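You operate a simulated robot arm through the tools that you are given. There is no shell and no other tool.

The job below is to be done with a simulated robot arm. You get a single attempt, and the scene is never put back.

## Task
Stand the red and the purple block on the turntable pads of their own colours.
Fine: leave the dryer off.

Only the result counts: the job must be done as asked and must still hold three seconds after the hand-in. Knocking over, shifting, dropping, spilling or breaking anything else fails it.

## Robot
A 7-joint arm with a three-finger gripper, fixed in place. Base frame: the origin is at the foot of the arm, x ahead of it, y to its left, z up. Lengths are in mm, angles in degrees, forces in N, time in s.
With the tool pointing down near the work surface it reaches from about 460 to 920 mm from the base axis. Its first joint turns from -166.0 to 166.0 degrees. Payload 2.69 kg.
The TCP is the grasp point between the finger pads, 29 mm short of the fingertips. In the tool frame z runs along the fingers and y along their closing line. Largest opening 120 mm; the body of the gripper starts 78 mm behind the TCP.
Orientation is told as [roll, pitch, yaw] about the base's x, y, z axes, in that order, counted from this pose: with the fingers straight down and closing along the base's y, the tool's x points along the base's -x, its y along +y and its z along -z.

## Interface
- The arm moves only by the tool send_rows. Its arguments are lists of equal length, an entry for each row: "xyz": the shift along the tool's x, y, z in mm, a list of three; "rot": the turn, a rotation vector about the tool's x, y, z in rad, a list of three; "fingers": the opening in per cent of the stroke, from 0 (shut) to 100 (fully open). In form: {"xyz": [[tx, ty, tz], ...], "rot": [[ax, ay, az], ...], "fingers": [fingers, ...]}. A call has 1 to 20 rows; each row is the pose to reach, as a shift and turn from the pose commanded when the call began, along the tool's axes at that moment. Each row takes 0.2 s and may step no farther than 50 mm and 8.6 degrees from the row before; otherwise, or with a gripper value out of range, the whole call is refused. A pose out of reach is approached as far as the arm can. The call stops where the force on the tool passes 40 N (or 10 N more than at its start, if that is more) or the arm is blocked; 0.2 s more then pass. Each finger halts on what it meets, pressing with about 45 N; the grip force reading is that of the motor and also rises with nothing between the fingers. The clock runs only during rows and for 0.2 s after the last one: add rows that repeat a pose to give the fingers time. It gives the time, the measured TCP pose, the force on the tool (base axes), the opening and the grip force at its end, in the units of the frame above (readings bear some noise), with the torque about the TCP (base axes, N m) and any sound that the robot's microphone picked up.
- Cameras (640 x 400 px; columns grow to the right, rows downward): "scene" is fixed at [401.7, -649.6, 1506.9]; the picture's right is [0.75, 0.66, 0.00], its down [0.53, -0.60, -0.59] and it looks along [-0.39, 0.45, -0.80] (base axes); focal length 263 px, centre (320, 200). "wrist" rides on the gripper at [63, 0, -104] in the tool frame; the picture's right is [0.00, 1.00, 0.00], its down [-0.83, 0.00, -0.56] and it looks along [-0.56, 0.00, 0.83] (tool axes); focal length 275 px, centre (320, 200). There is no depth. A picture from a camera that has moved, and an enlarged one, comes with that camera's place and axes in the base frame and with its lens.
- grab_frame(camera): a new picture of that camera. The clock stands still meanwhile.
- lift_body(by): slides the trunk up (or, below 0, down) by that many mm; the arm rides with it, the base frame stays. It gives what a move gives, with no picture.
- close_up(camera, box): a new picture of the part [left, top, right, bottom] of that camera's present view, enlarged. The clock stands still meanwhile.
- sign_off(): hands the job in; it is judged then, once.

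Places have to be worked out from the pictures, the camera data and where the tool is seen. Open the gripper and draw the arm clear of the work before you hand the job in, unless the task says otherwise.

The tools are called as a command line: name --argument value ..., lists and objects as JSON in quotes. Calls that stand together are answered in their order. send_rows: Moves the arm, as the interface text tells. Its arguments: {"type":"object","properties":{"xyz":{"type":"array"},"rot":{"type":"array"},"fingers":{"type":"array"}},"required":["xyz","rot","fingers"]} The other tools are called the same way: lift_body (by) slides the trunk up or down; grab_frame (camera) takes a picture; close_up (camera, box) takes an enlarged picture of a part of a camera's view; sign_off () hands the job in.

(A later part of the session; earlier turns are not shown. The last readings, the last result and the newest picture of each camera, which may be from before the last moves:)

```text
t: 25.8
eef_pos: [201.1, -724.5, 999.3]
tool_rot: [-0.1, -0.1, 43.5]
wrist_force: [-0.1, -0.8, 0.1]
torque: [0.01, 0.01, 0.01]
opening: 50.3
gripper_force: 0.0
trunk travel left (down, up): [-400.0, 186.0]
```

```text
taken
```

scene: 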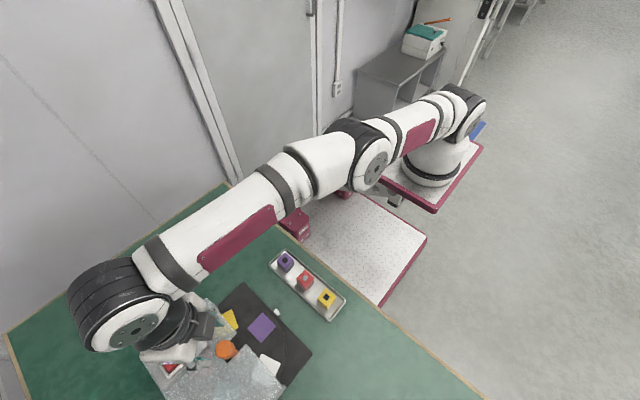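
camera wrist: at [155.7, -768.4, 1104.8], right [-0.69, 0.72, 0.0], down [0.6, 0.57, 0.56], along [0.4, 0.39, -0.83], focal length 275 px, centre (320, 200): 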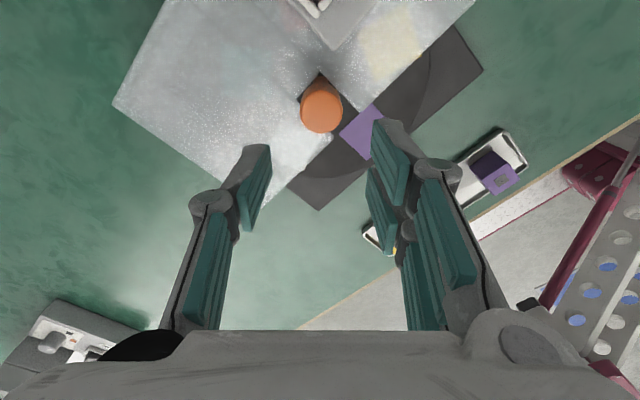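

Knob is free and nothing else moved. Now I move at safe height to above the purple block (about 124, -484) while turning the gripper to yaw -90° (closing along x, camera on the robot side), so that placing will not bring finger parts near the hood.

send_rows --xyz '[[-6.9, 14.2, 0], [-13.7, 28.4, 0], [-20.6, 42.7, 0], [-27.4, 56.9, 0], [-34.3, 71.1, 0], [-41.1, 85.3, 0], [-48, 99.5, 0], [-54.9, 113.8, 0], [-61.7, 128, 5], [-68.6, 142.2, 10], [-75.4, 156.4, 15], [-82.3, 170.6, 20], [-89.1, 184.8, 25], [-96, 199.1, 30], [-102.8, 213.3, 35], [-109.7, 227.5, 40]]' --rot '[[0, 0, 0.1456], [0, 0, 0.2912], [0, 0, 0.4369], [0, 0, 0.5825], [0, 0, 0.7281], [0, 0, 0.8737], [0, 0, 1.0194], [0, 0, 1.165], [0, 0, 1.3106], [0, 0, 1.4562], [0, 0, 1.6019], [0, 0, 1.7475], [0, 0, 1.8931], [0, 0, 2.0387], [0, 0, 2.1844], [0, 0, 2.33]]' --fingers '[50, 50, 50, 50, 50, 50, 50, 50, 50, 50, 50, 50, 50, 50, 50, 50]'

grab_frame --camera "wrist"

grab_frame --camera "scene"

```text
t: 29.2
eef_pos: [120.4, -483.1, 960.5]
tool_rot: [0.0, -0.1, -90.1]
wrist_force: [0.2, 0.2, -0.9]
torque: [0.04, 0.0, 0.0]
opening: 60.2
gripper_force: 0.0
trunk travel left (down, up): [-400.0, 186.0]
```

```text
taken
camera wrist: at [121.9, -419.1, 1065.3], right [1.0, 0.0, 0.0], down [0.0, -0.83, 0.56], along [0.0, -0.56, -0.83], focal length 275 px, centre (320, 200)
```

wrist: 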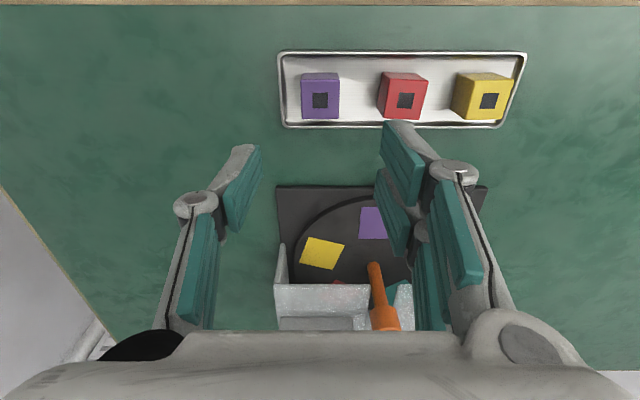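

```text
taken
```

scene: 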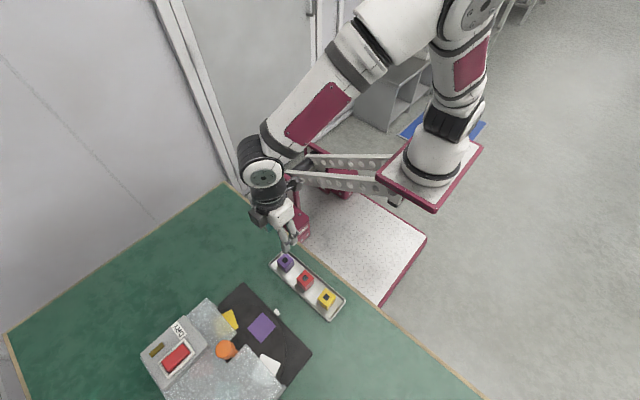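

Yaw -90° works, and purple is in line with the gripper. I take close-ups for exact positions and the block's height and orientation.

close_up --camera "wrist" --box '[265, 40, 425, 140]'

close_up --camera "wrist" --box '[260, 170, 420, 340]'

```text
4.00 times, centred on (345, 90) of wrist
camera zoom: at [121.9, -419.1, 1065.3], right [1.0, 0.0, 0.0], down [0.0, -0.83, 0.56], along [0.0, -0.56, -0.83], focal length 1101 px, centre (220, 640)
```

zoom: 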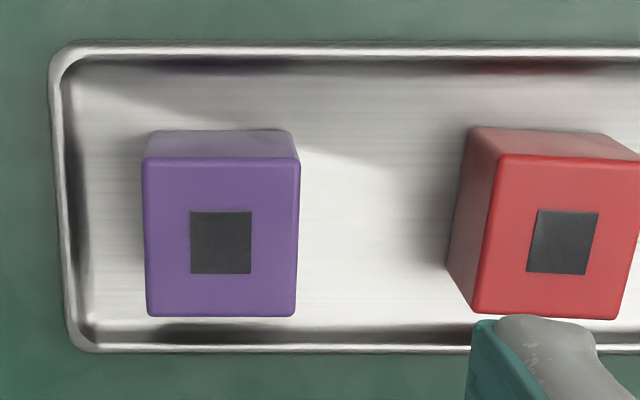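

```text
2.35 times, centred on (340, 255) of wrist
camera zoom: at [121.9, -419.1, 1065.3], right [1.0, 0.0, 0.0], down [0.0, -0.83, 0.56], along [0.0, -0.56, -0.83], focal length 648 px, centre (273, 71)
```

zoom: 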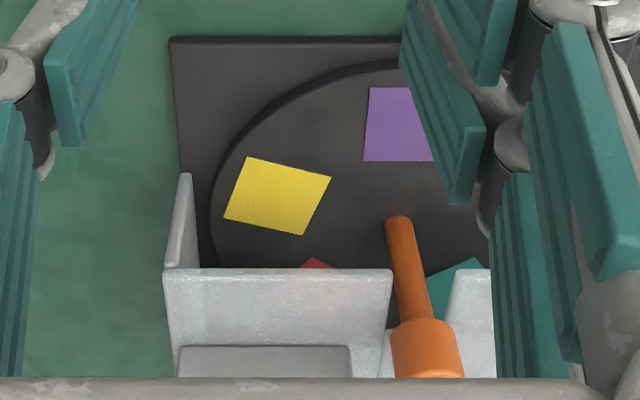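

Purple is a ~35 mm cube, top at z≈804, centred about (122, -484), square to the axes. I narrow the fingers to 48 mm (to clear the tray wall) and descend in two stages, first to just above the block.

send_rows --xyz '[[-2, 0, 20], [-2, 0, 50], [-2, 0, 80], [-2, 0, 105], [-2, 0, 118], [-2, 0, 118]]' --rot '[[0, 0, 0], [0, 0, 0], [0, 0, 0], [0, 0, 0], [0, 0, 0], [0, 0, 0]]' --fingers '[40, 40, 40, 40, 40, 40]'

grab_frame --camera "wrist"

close_up --camera "scene" --box '[240, 180, 360, 330]'

```text
t: 30.6
eef_pos: [123.3, -486.2, 841.4]
tool_rot: [-0.1, 0.0, -90.0]
wrist_force: [-0.2, 1.4, -0.5]
torque: [0.0, -0.01, -0.04]
opening: 47.9
gripper_force: 0.2
trunk travel left (down, up): [-400.0, 186.0]
```

```text
taken
camera wrist: at [123.6, -422.2, 947.3], right [1.0, 0.0, 0.0], down [0.0, -0.83, 0.56], along [0.0, -0.56, -0.83], focal length 275 px, centre (320, 200)
```

wrist: 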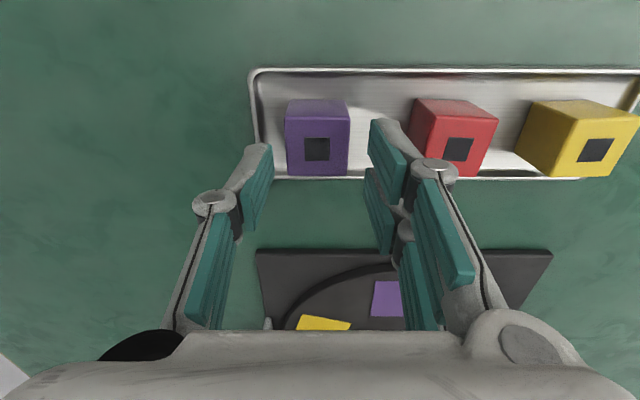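

```text
2.67 times, centred on (300, 255) of scene
camera zoom: at [401.7, -649.6, 1506.9], right [0.75, 0.66, 0.0], down [0.53, -0.6, -0.59], along [-0.39, 0.45, -0.8], focal length 701 px, centre (373, 53)
```

zoom: 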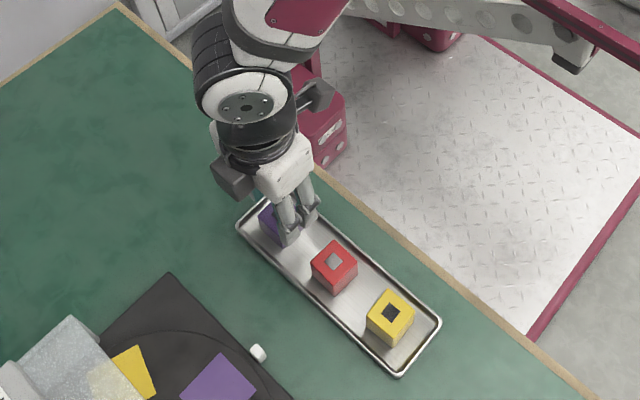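

I check alignment once more before lowering the fingers around the block.

close_up --camera "wrist" --box '[240, 80, 400, 200]'

```text
3.33 times, centred on (320, 140) of wrist
camera zoom: at [123.6, -422.2, 947.3], right [1.0, 0.0, 0.0], down [0.0, -0.83, 0.56], along [0.0, -0.56, -0.83], focal length 918 px, centre (320, 400)
```

zoom: 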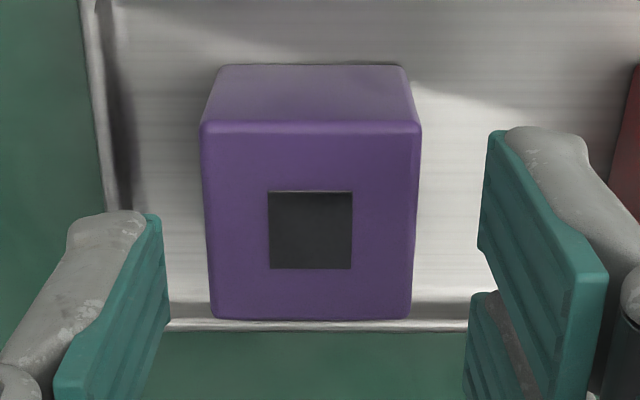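

Alignment is good; block is 1.5 mm to -x. I correct, lower 37 mm so the fingertips stay above the tray floor, and close on the block.

send_rows --xyz '[[0, -1.5, 12], [0, -1.5, 25], [0, -1.5, 37], [0, -1.5, 37], [0, -1.5, 37], [0, -1.5, 37], [0, -1.5, 37]]' --rot '[[0, 0, 0], [0, 0, 0], [0, 0, 0], [0, 0, 0], [0, 0, 0], [0, 0, 0], [0, 0, 0]]' --fingers '[40, 40, 40, 34, 28, 20, 20]'

grab_frame --camera "wrist"

```text
t: 32.2
eef_pos: [122.7, -485.3, 806.1]
tool_rot: [0.0, 0.0, -90.0]
wrist_force: [0.6, -0.1, 1.5]
torque: [-0.07, 0.0, 0.04]
opening: 34.9
gripper_force: 44.8
trunk travel left (down, up): [-400.0, 186.0]
```

```text
taken
camera wrist: at [122.5, -422.6, 911.5], right [1.0, 0.0, 0.0], down [0.0, -0.83, 0.56], along [0.0, -0.56, -0.83], focal length 275 px, centre (320, 200)
```

wrist: 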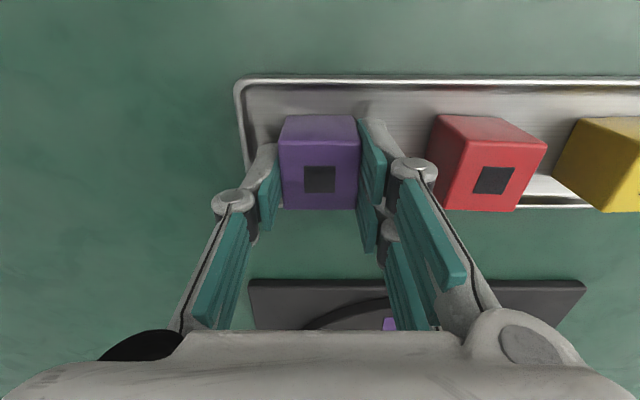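

Block gripped (34.9 mm). I lift it straight up 90 mm.

send_rows --xyz '[[0, 0, -10], [0, 0, -30], [0, 0, -60], [0, 0, -90]]' --rot '[[0, 0, 0], [0, 0, 0], [0, 0, 0], [0, 0, 0]]' --fingers '[20, 20, 20, 20]'

grab_frame --camera "wrist"

```text
t: 33.2
eef_pos: [122.2, -487.7, 894.4]
tool_rot: [-0.1, 0.0, -90.0]
wrist_force: [0.6, 0.4, 0.4]
torque: [0.01, -0.02, 0.0]
opening: 23.7
gripper_force: 0.1
trunk travel left (down, up): [-400.0, 186.0]
```

```text
taken
camera wrist: at [121.8, -423.4, 1000.8], right [1.0, 0.0, 0.0], down [0.0, -0.83, 0.56], along [0.0, -0.56, -0.83], focal length 275 px, centre (320, 200)
```

wrist: 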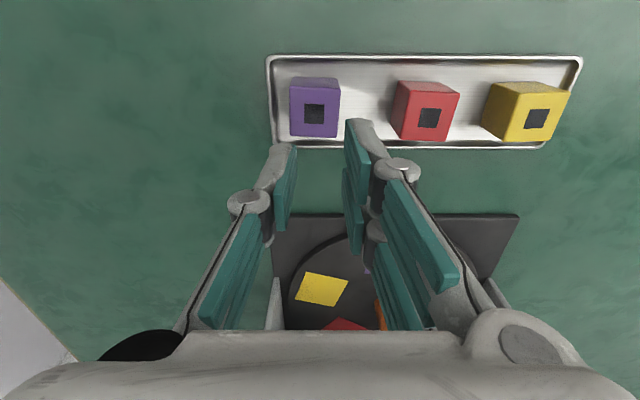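

The block slipped out of the fingers while lifting and is back in the tray (opening went to 23.7). I look closely at where and how it stands now.

close_up --camera "wrist" --box '[260, 45, 420, 155]'

close_up --camera "scene" --box '[260, 235, 350, 325]'

```text
3.64 times, centred on (340, 100) of wrist
camera zoom: at [121.8, -423.4, 1000.8], right [1.0, 0.0, 0.0], down [0.0, -0.83, 0.56], along [0.0, -0.56, -0.83], focal length 1001 px, centre (247, 564)
```

zoom: 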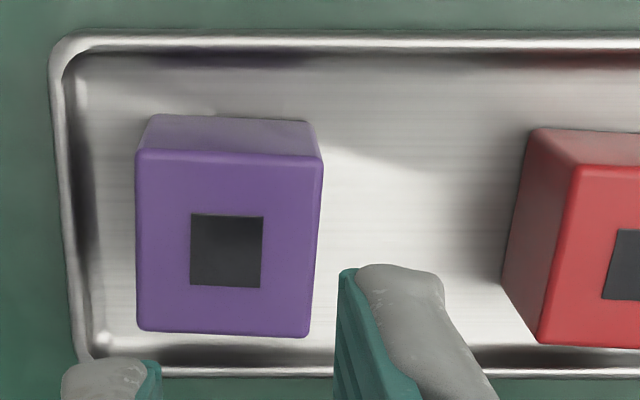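

```text
4.44 times, centred on (305, 280) of scene
camera zoom: at [401.7, -649.6, 1506.9], right [0.75, 0.66, 0.0], down [0.53, -0.6, -0.59], along [-0.39, 0.45, -0.8], focal length 1168 px, centre (387, -156)
```

zoom: 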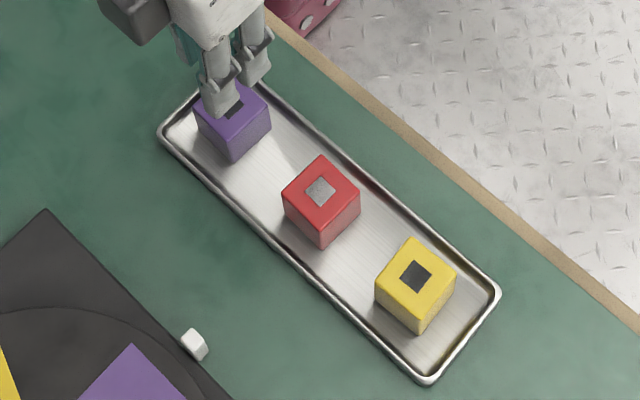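

The block is upright, now about (117.7, -481), turned about 2° clockwise. I open, rise a little, and realign over it before trying again with a lower grip and a slow lift.

send_rows --xyz '[[0, 0, -5], [4, -2, -5], [6, -4, -5], [6, -4, 10], [6, -4, 30], [6, -4, 52], [6, -4, 52]]' --rot '[[0, 0, 0], [0, 0, 0.038], [0, 0, 0.038], [0, 0, 0.038], [0, 0, 0.038], [0, 0, 0.038], [0, 0, 0.038]]' --fingers '[30, 40, 40, 40, 40, 40, 40]'

close_up --camera "wrist" --box '[240, 80, 400, 200]'

```text
t: 34.8
eef_pos: [117.0, -480.3, 841.5]
tool_rot: [0.0, 0.0, -92.2]
wrist_force: [-0.4, -0.3, -0.1]
torque: [-0.02, 0.02, 0.03]
opening: 48.0
gripper_force: 0.1
trunk travel left (down, up): [-400.0, 186.0]
```

```text
3.33 times, centred on (320, 140) of wrist
camera zoom: at [119.9, -415.9, 947.8], right [1.0, -0.03, 0.0], down [-0.03, -0.83, 0.56], along [-0.02, -0.56, -0.83], focal length 918 px, centre (320, 400)
```

zoom: 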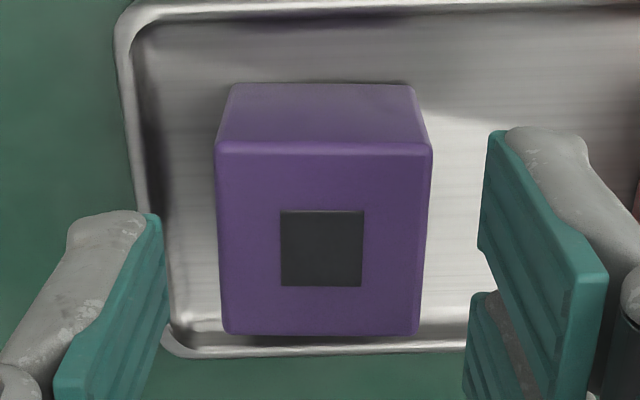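

Aligned within 0.5 mm sideways, 3 mm forward needed. I lower 41 mm for a deeper grip and close fully.

send_rows --xyz '[[-3, 0.5, 12], [-3, 0.5, 25], [-3, 0.5, 36], [-3, 0.5, 41], [-3, 0.5, 41], [-3, 0.5, 41], [-3, 0.5, 41], [-3, 0.5, 41]]' --rot '[[0, 0, 0], [0, 0, 0], [0, 0, 0], [0, 0, 0], [0, 0, 0], [0, 0, 0], [0, 0, 0], [0, 0, 0]]' --fingers '[40, 40, 40, 40, 32, 25, 0, 0]'

grab_frame --camera "wrist"

```text
t: 36.6
eef_pos: [119.1, -482.7, 801.4]
tool_rot: [0.0, 0.1, -92.2]
wrist_force: [0.6, 0.2, -1.1]
torque: [0.01, 0.01, 0.0]
opening: 35.0
gripper_force: 44.9
trunk travel left (down, up): [-400.0, 186.0]
```

```text
taken
camera wrist: at [120.7, -419.5, 906.5], right [1.0, -0.03, 0.0], down [-0.03, -0.83, 0.56], along [-0.02, -0.56, -0.83], focal length 275 px, centre (320, 200)
```

wrist: 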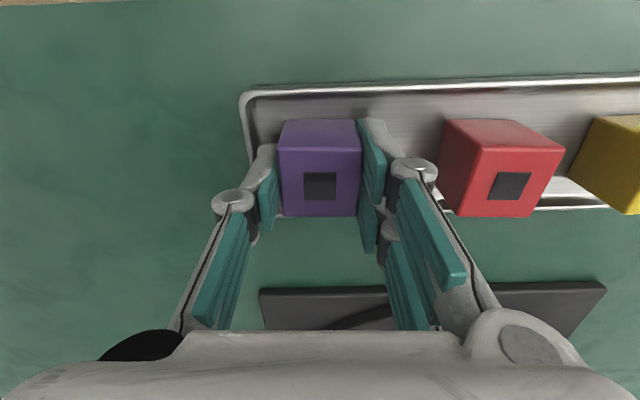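

Gripped at 35.0 mm with 45 N. I lift just 3 mm slowly and read the load.

send_rows --xyz '[[0, 0, -0.5], [0, 0, -1], [0, 0, -1.5], [0, 0, -2], [0, 0, -2.5], [0, 0, -3], [0, 0, -3]]' --rot '[[0, 0, 0], [0, 0, 0], [0, 0, 0], [0, 0, 0], [0, 0, 0], [0, 0, 0], [0, 0, 0]]' --fingers '[0, 0, 0, 0, 0, 0, 0]'

grab_frame --camera "wrist"

```text
t: 38.2
eef_pos: [118.3, -483.8, 805.6]
tool_rot: [0.0, 0.0, -92.3]
wrist_force: [-0.9, -0.2, -0.6]
torque: [-0.01, 0.01, 0.0]
opening: 35.2
gripper_force: 45.6
trunk travel left (down, up): [-400.0, 186.0]
```

```text
taken
camera wrist: at [120.2, -419.4, 910.7], right [1.0, -0.03, 0.0], down [-0.03, -0.83, 0.56], along [-0.02, -0.56, -0.83], focal length 275 px, centre (320, 200)
```

wrist: 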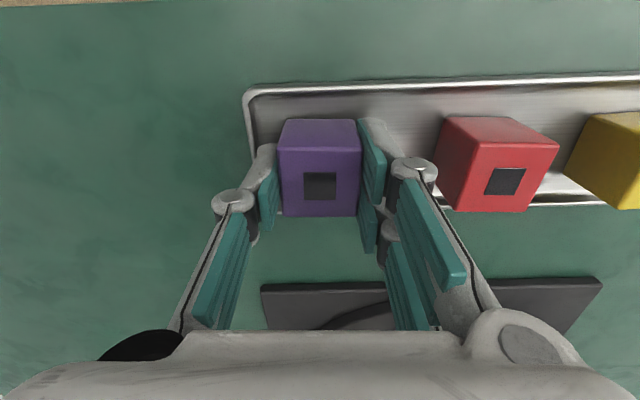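

The block comes up with the fingers, and the load is small. I keep lifting slowly another 20 mm and check that it stays.

send_rows --xyz '[[0, 0, -2], [0, 0, -4], [0, 0, -6], [0, 0, -8], [0, 0, -10], [0, 0, -12], [0, 0, -14], [0, 0, -16], [0, 0, -18], [0, 0, -20]]' --rot '[[0, 0, 0], [0, 0, 0], [0, 0, 0], [0, 0, 0], [0, 0, 0], [0, 0, 0], [0, 0, 0], [0, 0, 0], [0, 0, 0], [0, 0, 0]]' --fingers '[0, 0, 0, 0, 0, 0, 0, 0, 0, 0]'

grab_frame --camera "wrist"

```text
t: 40.4
eef_pos: [116.8, -482.9, 824.3]
tool_rot: [-0.1, 0.0, -92.2]
wrist_force: [0.6, 0.0, -1.3]
torque: [0.02, -0.03, 0.03]
opening: 35.1
gripper_force: 45.0
trunk travel left (down, up): [-400.0, 186.0]
```

```text
taken
camera wrist: at [119.7, -420.1, 930.6], right [1.0, -0.03, 0.0], down [-0.03, -0.83, 0.56], along [-0.02, -0.56, -0.83], focal length 275 px, centre (320, 200)
```

wrist: 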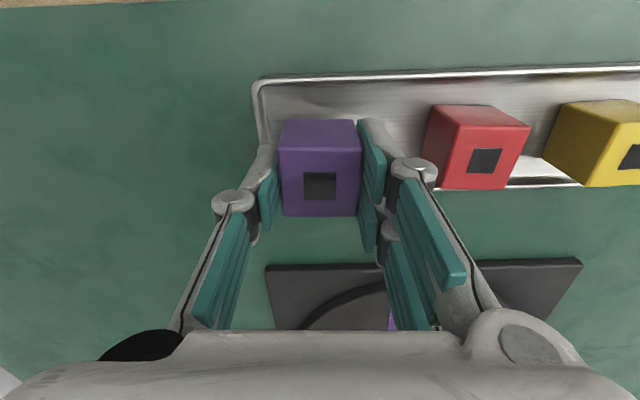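

The block is firmly held now. I lift on to about z 870 and carry it gently over to above the purple pad, turning back to yaw -90°.

send_rows --xyz '[[0, 0, -6], [0, 0, -14], [0, 0, -23], [0, 0, -33], [-4, 2, -40], [-12, 7, -45], [-22, 12.5, -46], [-34, 19, -46], [-46, 26, -46], [-58, 32.6, -46], [-70, 39.3, -46], [-82, 46, -46], [-94, 52.8, -46], [-106, 59.6, -46], [-118, 66.3, -46], [-130, 73, -46], [-141, 79.2, -46], [-150, 84.3, -46], [-155.5, 87.4, -46], [-157.7, 88.6, -46]]' --rot '[[0, 0, 0], [0, 0, 0], [0, 0, 0], [0, 0, 0], [0, 0, 0], [0, 0, -0.005], [0, 0, -0.01], [0, 0, -0.015], [0, 0, -0.02], [0, 0, -0.025], [0, 0, -0.03], [0, 0, -0.035], [0, 0, -0.038], [0, 0, -0.038], [0, 0, -0.038], [0, 0, -0.038], [0, 0, -0.038], [0, 0, -0.038], [0, 0, -0.038], [0, 0, -0.038]]' --fingers '[0, 0, 0, 0, 0, 0, 0, 0, 0, 0, 0, 0, 0, 0, 0, 0, 0, 0, 0, 0]'

grab_frame --camera "wrist"

close_up --camera "scene" --box '[200, 240, 360, 380]'

```text
t: 44.6
eef_pos: [200.8, -644.4, 871.0]
tool_rot: [0.0, 0.0, -89.9]
wrist_force: [-0.3, -0.2, -1.0]
torque: [0.0, 0.0, 0.02]
opening: 35.2
gripper_force: 44.8
trunk travel left (down, up): [-400.0, 186.0]
```

```text
taken
camera wrist: at [201.2, -580.8, 976.7], right [1.0, 0.01, 0.0], down [0.0, -0.83, 0.56], along [0.0, -0.56, -0.83], focal length 275 px, centre (320, 200)
```

wrist: 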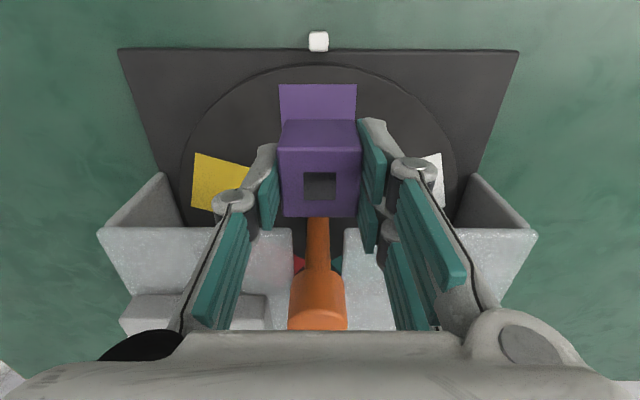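

```text
2.86 times, centred on (280, 310) of scene
camera zoom: at [401.7, -649.6, 1506.9], right [0.75, 0.66, 0.0], down [0.53, -0.6, -0.59], along [-0.39, 0.45, -0.8], focal length 751 px, centre (434, -114)
```

zoom: 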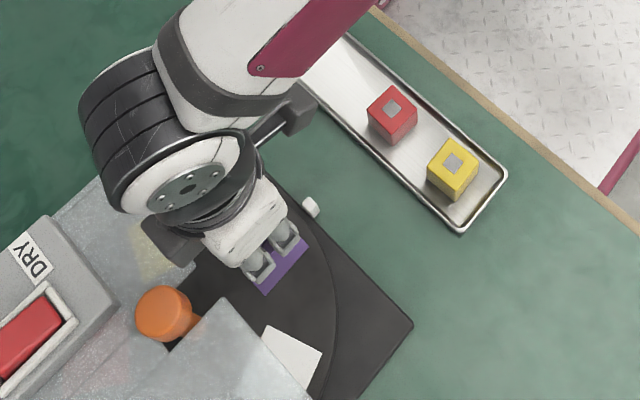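

Pad, block and spindle line up nearly in one column. I zoom in to measure the pad relative to the block.

close_up --camera "wrist" --box '[260, 60, 380, 230]'

close_up --camera "wrist" --box '[110, 30, 530, 290]'

```text
2.35 times, centred on (320, 145) of wrist
camera zoom: at [201.2, -580.8, 976.7], right [1.0, 0.01, 0.0], down [0.0, -0.83, 0.56], along [0.0, -0.56, -0.83], focal length 648 px, centre (320, 329)
```

zoom: 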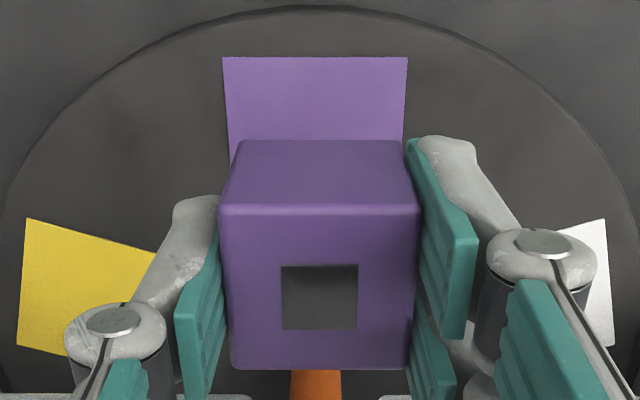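

```text
1.52 times, centred on (320, 160) of wrist
camera zoom: at [201.2, -580.8, 976.7], right [1.0, 0.01, 0.0], down [0.0, -0.83, 0.56], along [0.0, -0.56, -0.83], focal length 420 px, centre (320, 261)
```

zoom: 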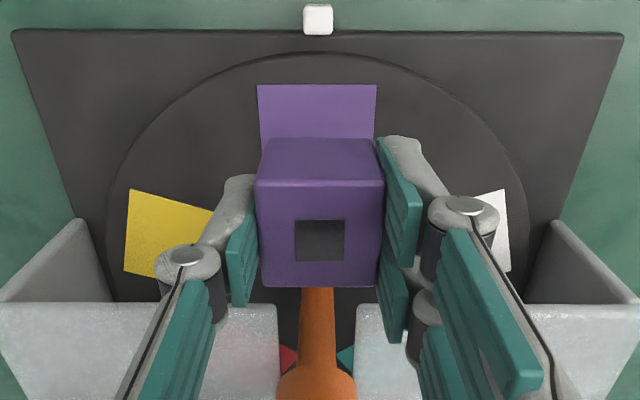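

Pad centre is about 1.3 mm to -x and 2.4 mm to -y of the block centre. I correct that and lower to leave a gap of about 9 mm.

send_rows --xyz '[[-1, -0.6, 0], [-2.4, -1.3, 5], [-2.4, -1.3, 14], [-2.4, -1.3, 24], [-2.4, -1.3, 34], [-2.4, -1.3, 42], [-2.4, -1.3, 45], [-2.4, -1.3, 45]]' --rot '[[0, 0, 0], [0, 0, 0], [0, 0, 0], [0, 0, 0], [0, 0, 0], [0, 0, 0], [0, 0, 0], [0, 0, 0]]' --fingers '[0, 0, 0, 0, 0, 0, 0, 0]'

close_up --camera "wrist" --box '[240, 60, 400, 230]'

close_up --camera "scene" --box '[220, 290, 316, 370]'

```text
t: 46.4
eef_pos: [199.4, -647.4, 825.5]
tool_rot: [0.0, 0.0, -90.0]
wrist_force: [0.0, 0.0, -1.6]
torque: [-0.01, 0.01, -0.01]
opening: 35.0
gripper_force: 45.0
trunk travel left (down, up): [-400.0, 186.0]
```

```text
2.35 times, centred on (320, 145) of wrist
camera zoom: at [199.9, -583.6, 932.1], right [1.0, 0.0, 0.0], down [0.0, -0.83, 0.56], along [0.0, -0.56, -0.83], focal length 648 px, centre (320, 329)
```

zoom: 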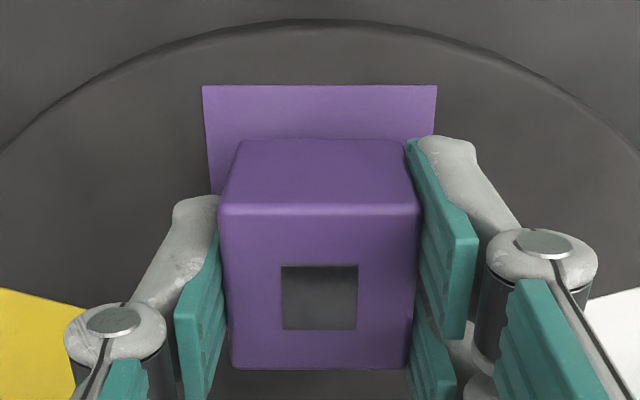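

```text
5.00 times, centred on (268, 330) of scene
camera zoom: at [401.7, -649.6, 1506.9], right [0.75, 0.66, 0.0], down [0.53, -0.6, -0.59], along [-0.39, 0.45, -0.8], focal length 1315 px, centre (580, -450)
```

zoom: 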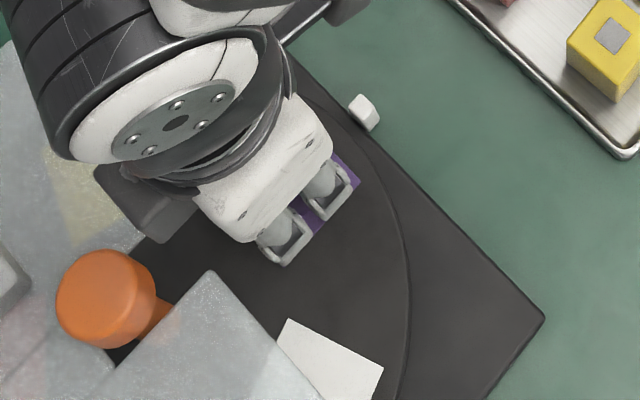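

The block is centred over the pad with a gap of about 10 mm. I lower 8 mm slowly.

send_rows --xyz '[[0, 0, 2], [0, 0, 4], [0, 0, 6], [0, 0, 7], [0, 0, 8], [0, 0, 8]]' --rot '[[0, 0, 0], [0, 0, 0], [0, 0, 0], [0, 0, 0], [0, 0, 0], [0, 0, 0]]' --fingers '[0, 0, 0, 0, 0, 0]'

close_up --camera "wrist" --box '[240, 60, 400, 230]'

```text
t: 47.8
eef_pos: [199.2, -648.5, 819.0]
tool_rot: [0.0, -0.1, -90.0]
wrist_force: [2.0, -1.3, 10.0]
torque: [0.15, -0.09, 0.03]
opening: 35.4
gripper_force: 44.9
trunk travel left (down, up): [-400.0, 186.0]
```

```text
2.35 times, centred on (320, 145) of wrist
camera zoom: at [199.2, -583.6, 924.4], right [1.0, 0.0, 0.0], down [0.0, -0.83, 0.56], along [0.0, -0.56, -0.83], focal length 648 px, centre (320, 329)
```

zoom: 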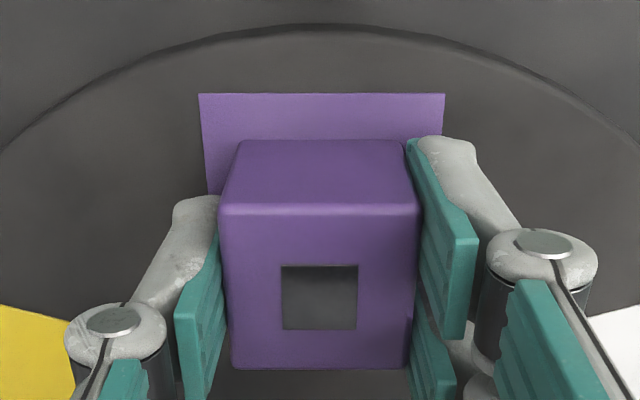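

Force of 10 N upward: the block has touched down on the pad, centred. I ease off 0.5 mm, open the fingers and rise straight up.

send_rows --xyz '[[0, 0, -0.5], [0, 0, -0.5], [0, 0, -0.5], [0, 0, -0.5], [0, 0, -5], [0, 0, -20], [0, 0, -45], [0, 0, -75]]' --rot '[[0, 0, 0], [0, 0, 0], [0, 0, 0], [0, 0, 0], [0, 0, 0], [0, 0, 0], [0, 0, 0], [0, 0, 0]]' --fingers '[0, 33, 38, 42, 42, 42, 42, 42]'

grab_frame --camera "wrist"

close_up --camera "scene" --box '[220, 290, 316, 370]'

```text
t: 49.6
eef_pos: [198.1, -647.7, 894.3]
tool_rot: [0.0, 0.1, -90.1]
wrist_force: [0.9, 0.0, -0.1]
torque: [0.01, 0.05, 0.01]
opening: 50.5
gripper_force: 0.0
trunk travel left (down, up): [-400.0, 186.0]
```

```text
taken
camera wrist: at [198.2, -584.0, 998.6], right [1.0, 0.0, 0.0], down [0.0, -0.83, 0.56], along [0.0, -0.56, -0.83], focal length 275 px, centre (320, 200)
```

wrist: 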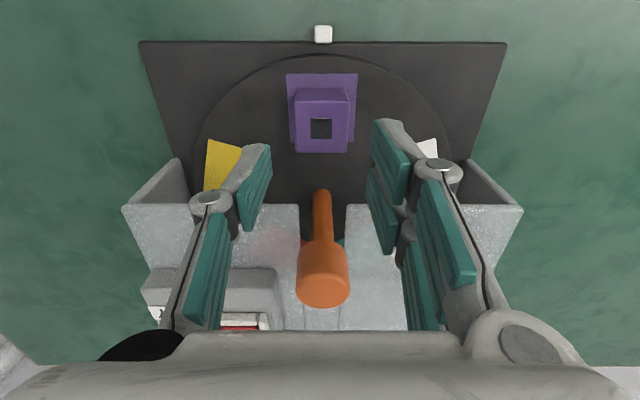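

```text
5.00 times, centred on (268, 330) of scene
camera zoom: at [401.7, -649.6, 1506.9], right [0.75, 0.66, 0.0], down [0.53, -0.6, -0.59], along [-0.39, 0.45, -0.8], focal length 1315 px, centre (580, -450)
```

zoom: 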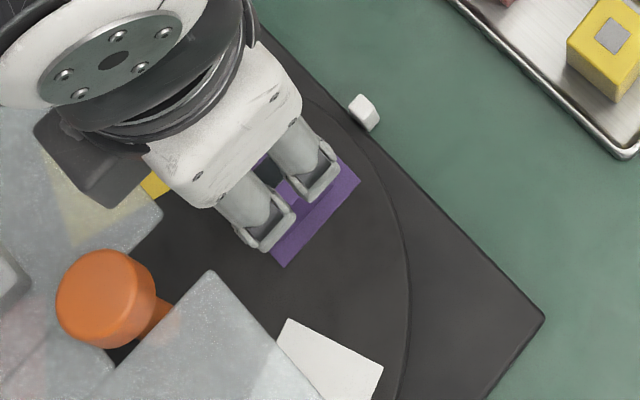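

Purple stands square on its pad. Now I rise and move back over the knob (200, -725) with yaw -20°, ready for three 72° counter-clockwise turns to bring red to the front.

send_rows --xyz '[[0, 0, -35], [0, 0, -60], [-8, 0.2, -60], [-17, 0.4, -60], [-26, 0.6, -60], [-35, 0.8, -60], [-44, 1, -60], [-53, 1.2, -60], [-62, 1.4, -60], [-71, 1.5, -60], [-77.9, 1.6, -60], [-77.9, 1.6, -60]]' --rot '[[0, 0, 0], [0, 0, 0], [0, 0, -0.1357], [0, 0, -0.2715], [0, 0, -0.4072], [0, 0, -0.543], [0, 0, -0.6787], [0, 0, -0.8145], [0, 0, -0.9502], [0, 0, -1.086], [0, 0, -1.2217], [0, 0, -1.2217]]' --fingers '[42, 42, 42, 42, 42, 42, 42, 42, 42, 42, 42, 42]'

close_up --camera "wrist" --box '[160, 30, 480, 230]'

close_up --camera "scene" --box '[220, 300, 316, 380]'

```text
t: 52.2
eef_pos: [199.7, -725.2, 952.3]
tool_rot: [0.0, 0.0, -19.9]
wrist_force: [-0.6, 0.1, 0.3]
torque: [0.0, -0.05, 0.0]
opening: 50.5
gripper_force: 0.0
trunk travel left (down, up): [-400.0, 186.0]
```

```text
2.00 times, centred on (320, 130) of wrist
camera zoom: at [140.9, -703.1, 1058.7], right [0.34, 0.94, 0.0], down [0.78, -0.28, 0.56], along [0.52, -0.19, -0.83], focal length 551 px, centre (320, 340)
```

zoom: 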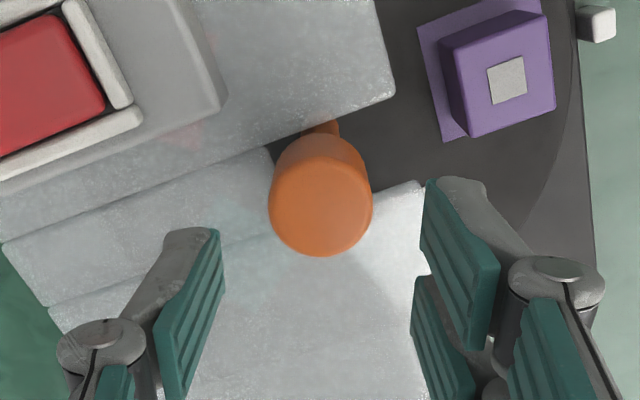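

```text
5.00 times, centred on (268, 340) of scene
camera zoom: at [401.7, -649.6, 1506.9], right [0.75, 0.66, 0.0], down [0.53, -0.6, -0.59], along [-0.39, 0.45, -0.8], focal length 1315 px, centre (580, -500)
```

zoom: 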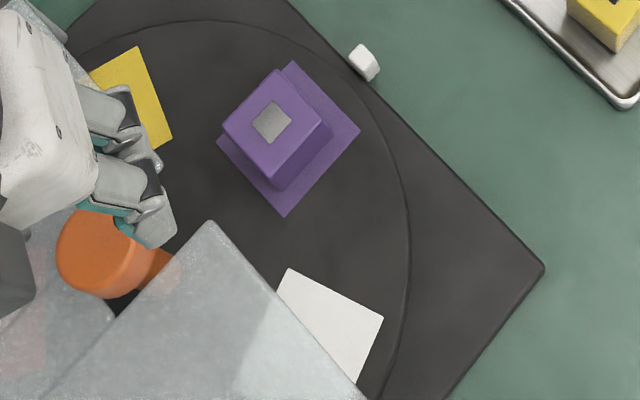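

The purple block is well centred on its pad and the knob is exactly under the gripper. I descend around the knob and close.

send_rows --xyz '[[0, 0, 25], [0, 0, 45], [0, 0, 58], [0, 0, 67], [0, 0, 67], [0, 0, 67], [0, 0, 67]]' --rot '[[0, 0, 0], [0, 0, 0], [0, 0, 0], [0, 0, 0], [0, 0, 0], [0, 0, 0], [0, 0, 0]]' --fingers '[42, 42, 42, 42, 30, 0, 0]'

```text
t: 53.8
eef_pos: [200.9, -726.0, 885.8]
tool_rot: [-0.1, 0.1, -20.0]
wrist_force: [-0.3, -4.7, -4.1]
torque: [-0.38, 0.07, -0.02]
opening: 33.0
gripper_force: 45.2
trunk travel left (down, up): [-400.0, 186.0]
```

Gripped again at 33 mm. First I turn 24° counter-clockwise slowly, watching the torque and the block.

send_rows --xyz '[[0, 0, 0], [0, 0, 0], [0, 0, 0], [0, 0, 0], [0, 0, 0], [0, 0, 0], [0, 0, 0]]' --rot '[[0, 0, -0.03], [0, 0, -0.09], [0, 0, -0.16], [0, 0, -0.24], [0, 0, -0.32], [0, 0, -0.38], [0, 0, -0.419]]' --fingers '[0, 0, 0, 0, 0, 0, 0]'

close_up --camera "scene" --box '[220, 300, 316, 380]'

grab_frame --camera "wrist"

```text
t: 55.4
eef_pos: [201.0, -725.2, 884.8]
tool_rot: [0.0, 0.1, 4.1]
wrist_force: [-2.0, -7.9, -10.4]
torque: [-0.46, 0.04, -0.01]
opening: 32.6
gripper_force: 44.9
trunk travel left (down, up): [-400.0, 186.0]
```

```text
5.00 times, centred on (268, 340) of scene
camera zoom: at [401.7, -649.6, 1506.9], right [0.75, 0.66, 0.0], down [0.53, -0.6, -0.59], along [-0.39, 0.45, -0.8], focal length 1315 px, centre (580, -500)
```

zoom: 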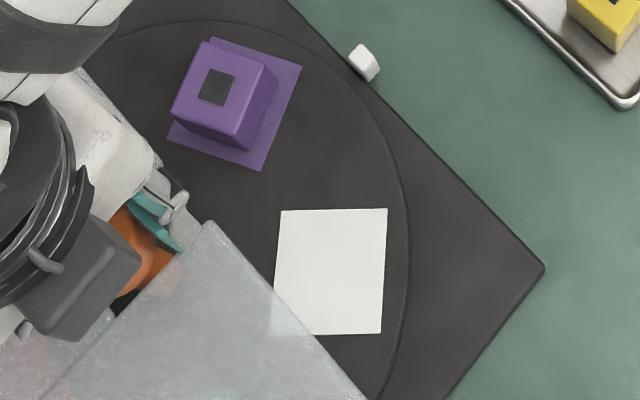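

```text
taken
camera wrist: at [138.1, -729.2, 990.8], right [-0.08, 1.0, 0.0], down [0.83, 0.06, 0.56], along [0.55, 0.04, -0.83], focal length 275 px, centre (320, 200)
```

wrist: 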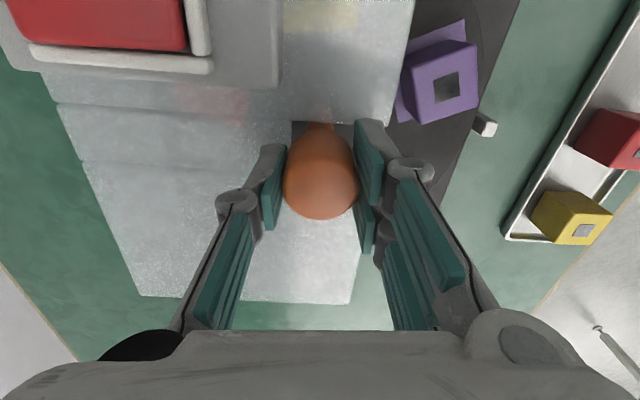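

The disc follows and the block rides with it. I continue 48° more in the same direction.

send_rows --xyz '[[0, 0, 0], [0, 0, 0], [0, 0, 0], [0, 0, 0], [0, 0, 0], [0, 0, 0], [0, 0, 0], [0, 0, 0], [0, 0, 0], [0, 0, 0], [0, 0, 0], [0, 0, 0], [0, 0, 0]]' --rot '[[0, 0, -0.03], [0, 0, -0.09], [0, 0, -0.16], [0, 0, -0.24], [0, 0, -0.32], [0, 0, -0.4], [0, 0, -0.48], [0, 0, -0.56], [0, 0, -0.64], [0, 0, -0.71], [0, 0, -0.77], [0, 0, -0.81], [0, 0, -0.838]]' --fingers '[0, 0, 0, 0, 0, 0, 0, 0, 0, 0, 0, 0, 0]'

close_up --camera "scene" --box '[220, 300, 316, 380]'

grab_frame --camera "wrist"

```text
t: 58.2
eef_pos: [199.9, -725.6, 885.9]
tool_rot: [0.1, -0.1, 52.0]
wrist_force: [-6.5, 3.3, -21.0]
torque: [-0.26, 0.22, -0.03]
opening: 32.7
gripper_force: 44.9
trunk travel left (down, up): [-400.0, 186.0]
```

```text
5.00 times, centred on (268, 340) of scene
camera zoom: at [401.7, -649.6, 1506.9], right [0.75, 0.66, 0.0], down [0.53, -0.6, -0.59], along [-0.39, 0.45, -0.8], focal length 1315 px, centre (580, -500)
```

zoom: 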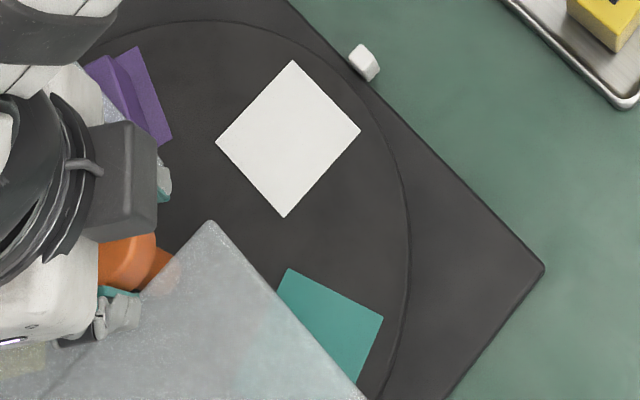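

```text
taken
camera wrist: at [162.4, -774.0, 990.8], right [-0.79, 0.61, 0.0], down [0.51, 0.66, 0.56], along [0.34, 0.44, -0.83], focal length 275 px, centre (320, 200)
```

wrist: 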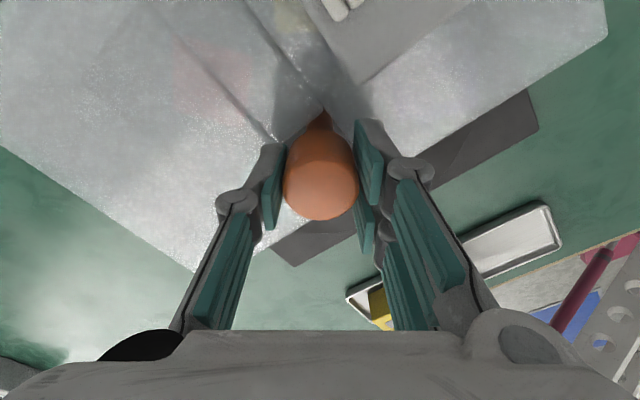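

White is at the front, so the disc is now at +144°. I release the knob, turn the wrist back 72° and regrip.

send_rows --xyz '[[0, 0, 0], [0, 0, 0], [0, 0, 0], [0, 0, 0], [0, 0, 0], [0, 0, 0], [0, 0, 0], [0, 0, 0], [0, 0, 0], [0, 0, 0], [0, 0, 0], [0, 0, 0], [0, 0, 0], [0, 0, 0]]' --rot '[[0, 0, 0], [0, 0, 0], [0, 0, 0.1396], [0, 0, 0.2793], [0, 0, 0.4189], [0, 0, 0.5585], [0, 0, 0.6981], [0, 0, 0.8378], [0, 0, 0.9774], [0, 0, 1.117], [0, 0, 1.2566], [0, 0, 1.2566], [0, 0, 1.2566], [0, 0, 1.2566]]' --fingers '[42, 42, 42, 42, 42, 42, 42, 42, 42, 42, 42, 30, 0, 0]'

close_up --camera "scene" --box '[220, 300, 316, 380]'

```text
t: 61.2
eef_pos: [200.9, -725.6, 887.1]
tool_rot: [0.0, 0.0, -19.9]
wrist_force: [0.2, 0.0, 0.4]
torque: [0.05, 0.02, -0.04]
opening: 33.1
gripper_force: 45.0
trunk travel left (down, up): [-400.0, 186.0]
```

```text
5.00 times, centred on (268, 340) of scene
camera zoom: at [401.7, -649.6, 1506.9], right [0.75, 0.66, 0.0], down [0.53, -0.6, -0.59], along [-0.39, 0.45, -0.8], focal length 1315 px, centre (580, -500)
```

zoom: 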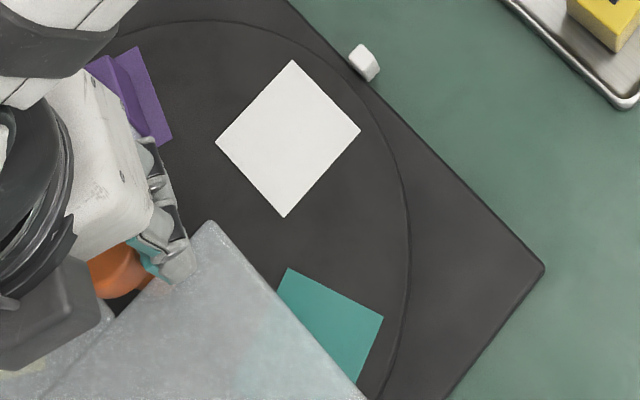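

The disc stayed in place during the regrip. I turn the next 72° counter-clockwise, in one slow sweep.

send_rows --xyz '[[0, 0, 0], [0, 0, 0], [0, 0, 0], [0, 0, 0], [0, 0, 0], [0, 0, 0], [0, 0, 0], [0, 0, 0], [0, 0, 0], [0, 0, 0], [0, 0, 0], [0, 0, 0], [0, 0, 0], [0, 0, 0], [0, 0, 0], [0, 0, 0], [0, 0, 0], [0, 0, 0], [0, 0, 0]]' --rot '[[0, 0, -0.03], [0, 0, -0.08], [0, 0, -0.15], [0, 0, -0.23], [0, 0, -0.31], [0, 0, -0.39], [0, 0, -0.47], [0, 0, -0.55], [0, 0, -0.63], [0, 0, -0.71], [0, 0, -0.79], [0, 0, -0.87], [0, 0, -0.95], [0, 0, -1.03], [0, 0, -1.1], [0, 0, -1.16], [0, 0, -1.21], [0, 0, -1.24], [0, 0, -1.257]]' --fingers '[0, 0, 0, 0, 0, 0, 0, 0, 0, 0, 0, 0, 0, 0, 0, 0, 0, 0, 0]'

close_up --camera "scene" --box '[220, 300, 316, 380]'

grab_frame --camera "wrist"

```text
t: 65.2
eef_pos: [201.3, -724.1, 886.8]
tool_rot: [0.1, 0.1, 52.0]
wrist_force: [1.3, 16.1, 14.3]
torque: [0.39, -0.01, -0.06]
opening: 33.0
gripper_force: 44.7
trunk travel left (down, up): [-400.0, 186.0]
```

```text
5.00 times, centred on (268, 340) of scene
camera zoom: at [401.7, -649.6, 1506.9], right [0.75, 0.66, 0.0], down [0.53, -0.6, -0.59], along [-0.39, 0.45, -0.8], focal length 1315 px, centre (580, -500)
```

zoom: 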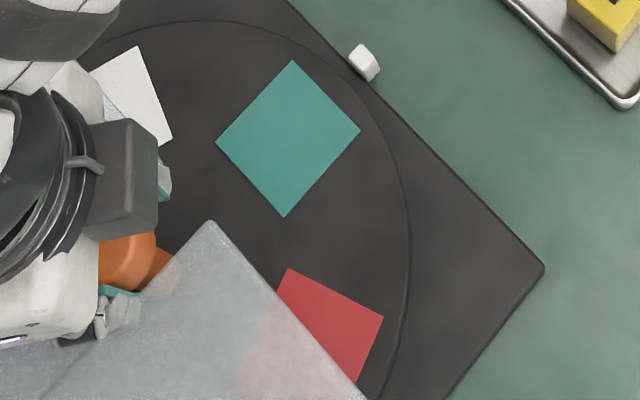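

```text
taken
camera wrist: at [162.6, -773.4, 992.3], right [-0.79, 0.61, 0.0], down [0.51, 0.66, 0.56], along [0.34, 0.44, -0.83], focal length 275 px, centre (320, 200)
```

wrist: 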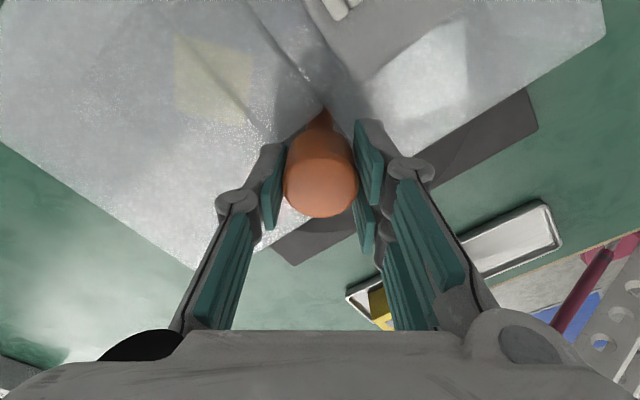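

Teal is at the front and red is next. I release, turn back and regrip once more.

send_rows --xyz '[[0, 0, 0], [0, 0, 0], [0, 0, 0], [0, 0, 0], [0, 0, 0], [0, 0, 0], [0, 0, 0], [0, 0, 0], [0, 0, 0], [0, 0, 0], [0, 0, 0], [0, 0, 0], [0, 0, 0], [0, 0, 0]]' --rot '[[0, 0, 0], [0, 0, 0], [0, 0, 0.1396], [0, 0, 0.2793], [0, 0, 0.4189], [0, 0, 0.5585], [0, 0, 0.6981], [0, 0, 0.8378], [0, 0, 0.9774], [0, 0, 1.117], [0, 0, 1.2566], [0, 0, 1.2566], [0, 0, 1.2566], [0, 0, 1.2566]]' --fingers '[42, 42, 42, 42, 42, 42, 42, 42, 42, 42, 42, 30, 0, 0]'

close_up --camera "scene" --box '[220, 300, 316, 380]'

grab_frame --camera "wrist"

```text
t: 68.2
eef_pos: [200.9, -724.5, 886.4]
tool_rot: [0.0, 0.0, -19.9]
wrist_force: [-0.5, -4.3, -1.3]
torque: [-0.19, 0.1, -0.02]
opening: 33.0
gripper_force: 45.3
trunk travel left (down, up): [-400.0, 186.0]
```

```text
5.00 times, centred on (268, 340) of scene
camera zoom: at [401.7, -649.6, 1506.9], right [0.75, 0.66, 0.0], down [0.53, -0.6, -0.59], along [-0.39, 0.45, -0.8], focal length 1315 px, centre (580, -500)
```

zoom: 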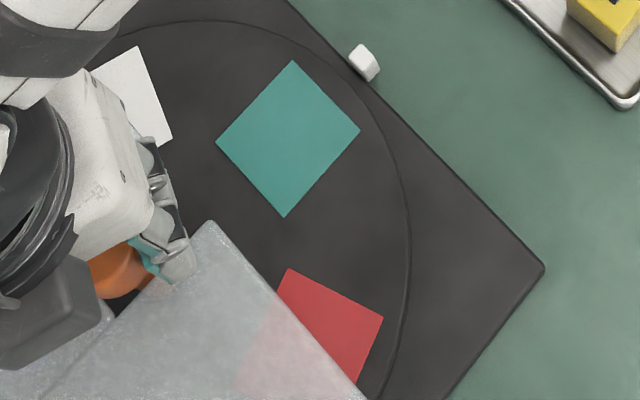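

```text
taken
camera wrist: at [141.8, -703.4, 991.7], right [0.34, 0.94, 0.0], down [0.78, -0.28, 0.56], along [0.52, -0.19, -0.83], focal length 275 px, centre (320, 200)
```

wrist: 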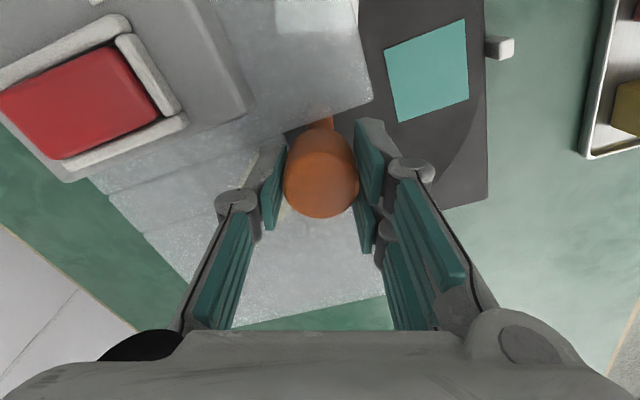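

Gripped, disc unmoved. I make the last 72° turn to bring the red pad to the front.

send_rows --xyz '[[0, 0, 0], [0, 0, 0], [0, 0, 0], [0, 0, 0], [0, 0, 0], [0, 0, 0], [0, 0, 0], [0, 0, 0], [0, 0, 0], [0, 0, 0], [0, 0, 0], [0, 0, 0], [0, 0, 0], [0, 0, 0], [0, 0, 0], [0, 0, 0], [0, 0, 0], [0, 0, 0], [0, 0, 0]]' --rot '[[0, 0, -0.03], [0, 0, -0.08], [0, 0, -0.15], [0, 0, -0.23], [0, 0, -0.31], [0, 0, -0.39], [0, 0, -0.47], [0, 0, -0.55], [0, 0, -0.63], [0, 0, -0.71], [0, 0, -0.79], [0, 0, -0.87], [0, 0, -0.95], [0, 0, -1.03], [0, 0, -1.1], [0, 0, -1.16], [0, 0, -1.21], [0, 0, -1.24], [0, 0, -1.257]]' --fingers '[0, 0, 0, 0, 0, 0, 0, 0, 0, 0, 0, 0, 0, 0, 0, 0, 0, 0, 0]'

close_up --camera "scene" --box '[220, 300, 316, 380]'

grab_frame --camera "wrist"

```text
t: 72.2
eef_pos: [200.8, -724.4, 887.1]
tool_rot: [0.0, 0.0, 52.1]
wrist_force: [0.5, 4.0, 1.9]
torque: [-0.1, -0.01, -0.02]
opening: 33.3
gripper_force: 45.4
trunk travel left (down, up): [-400.0, 186.0]
```

```text
5.00 times, centred on (268, 340) of scene
camera zoom: at [401.7, -649.6, 1506.9], right [0.75, 0.66, 0.0], down [0.53, -0.6, -0.59], along [-0.39, 0.45, -0.8], focal length 1315 px, centre (580, -500)
```

zoom: 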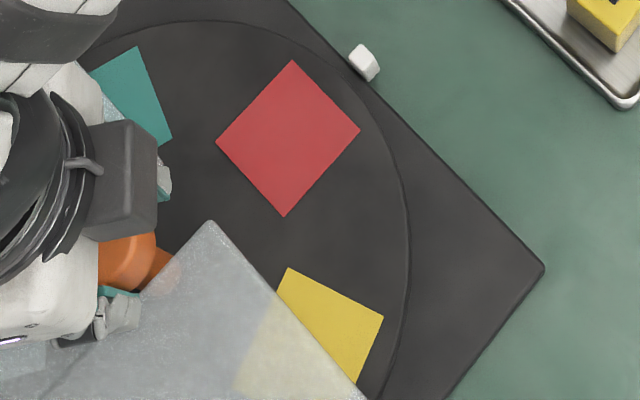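

```text
taken
camera wrist: at [162.5, -773.8, 991.7], right [-0.79, 0.61, 0.0], down [0.51, 0.66, 0.56], along [0.34, 0.44, -0.83], focal length 275 px, centre (320, 200)
```

wrist: 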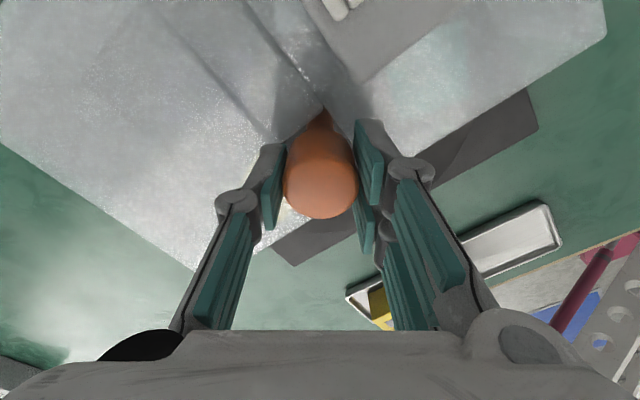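

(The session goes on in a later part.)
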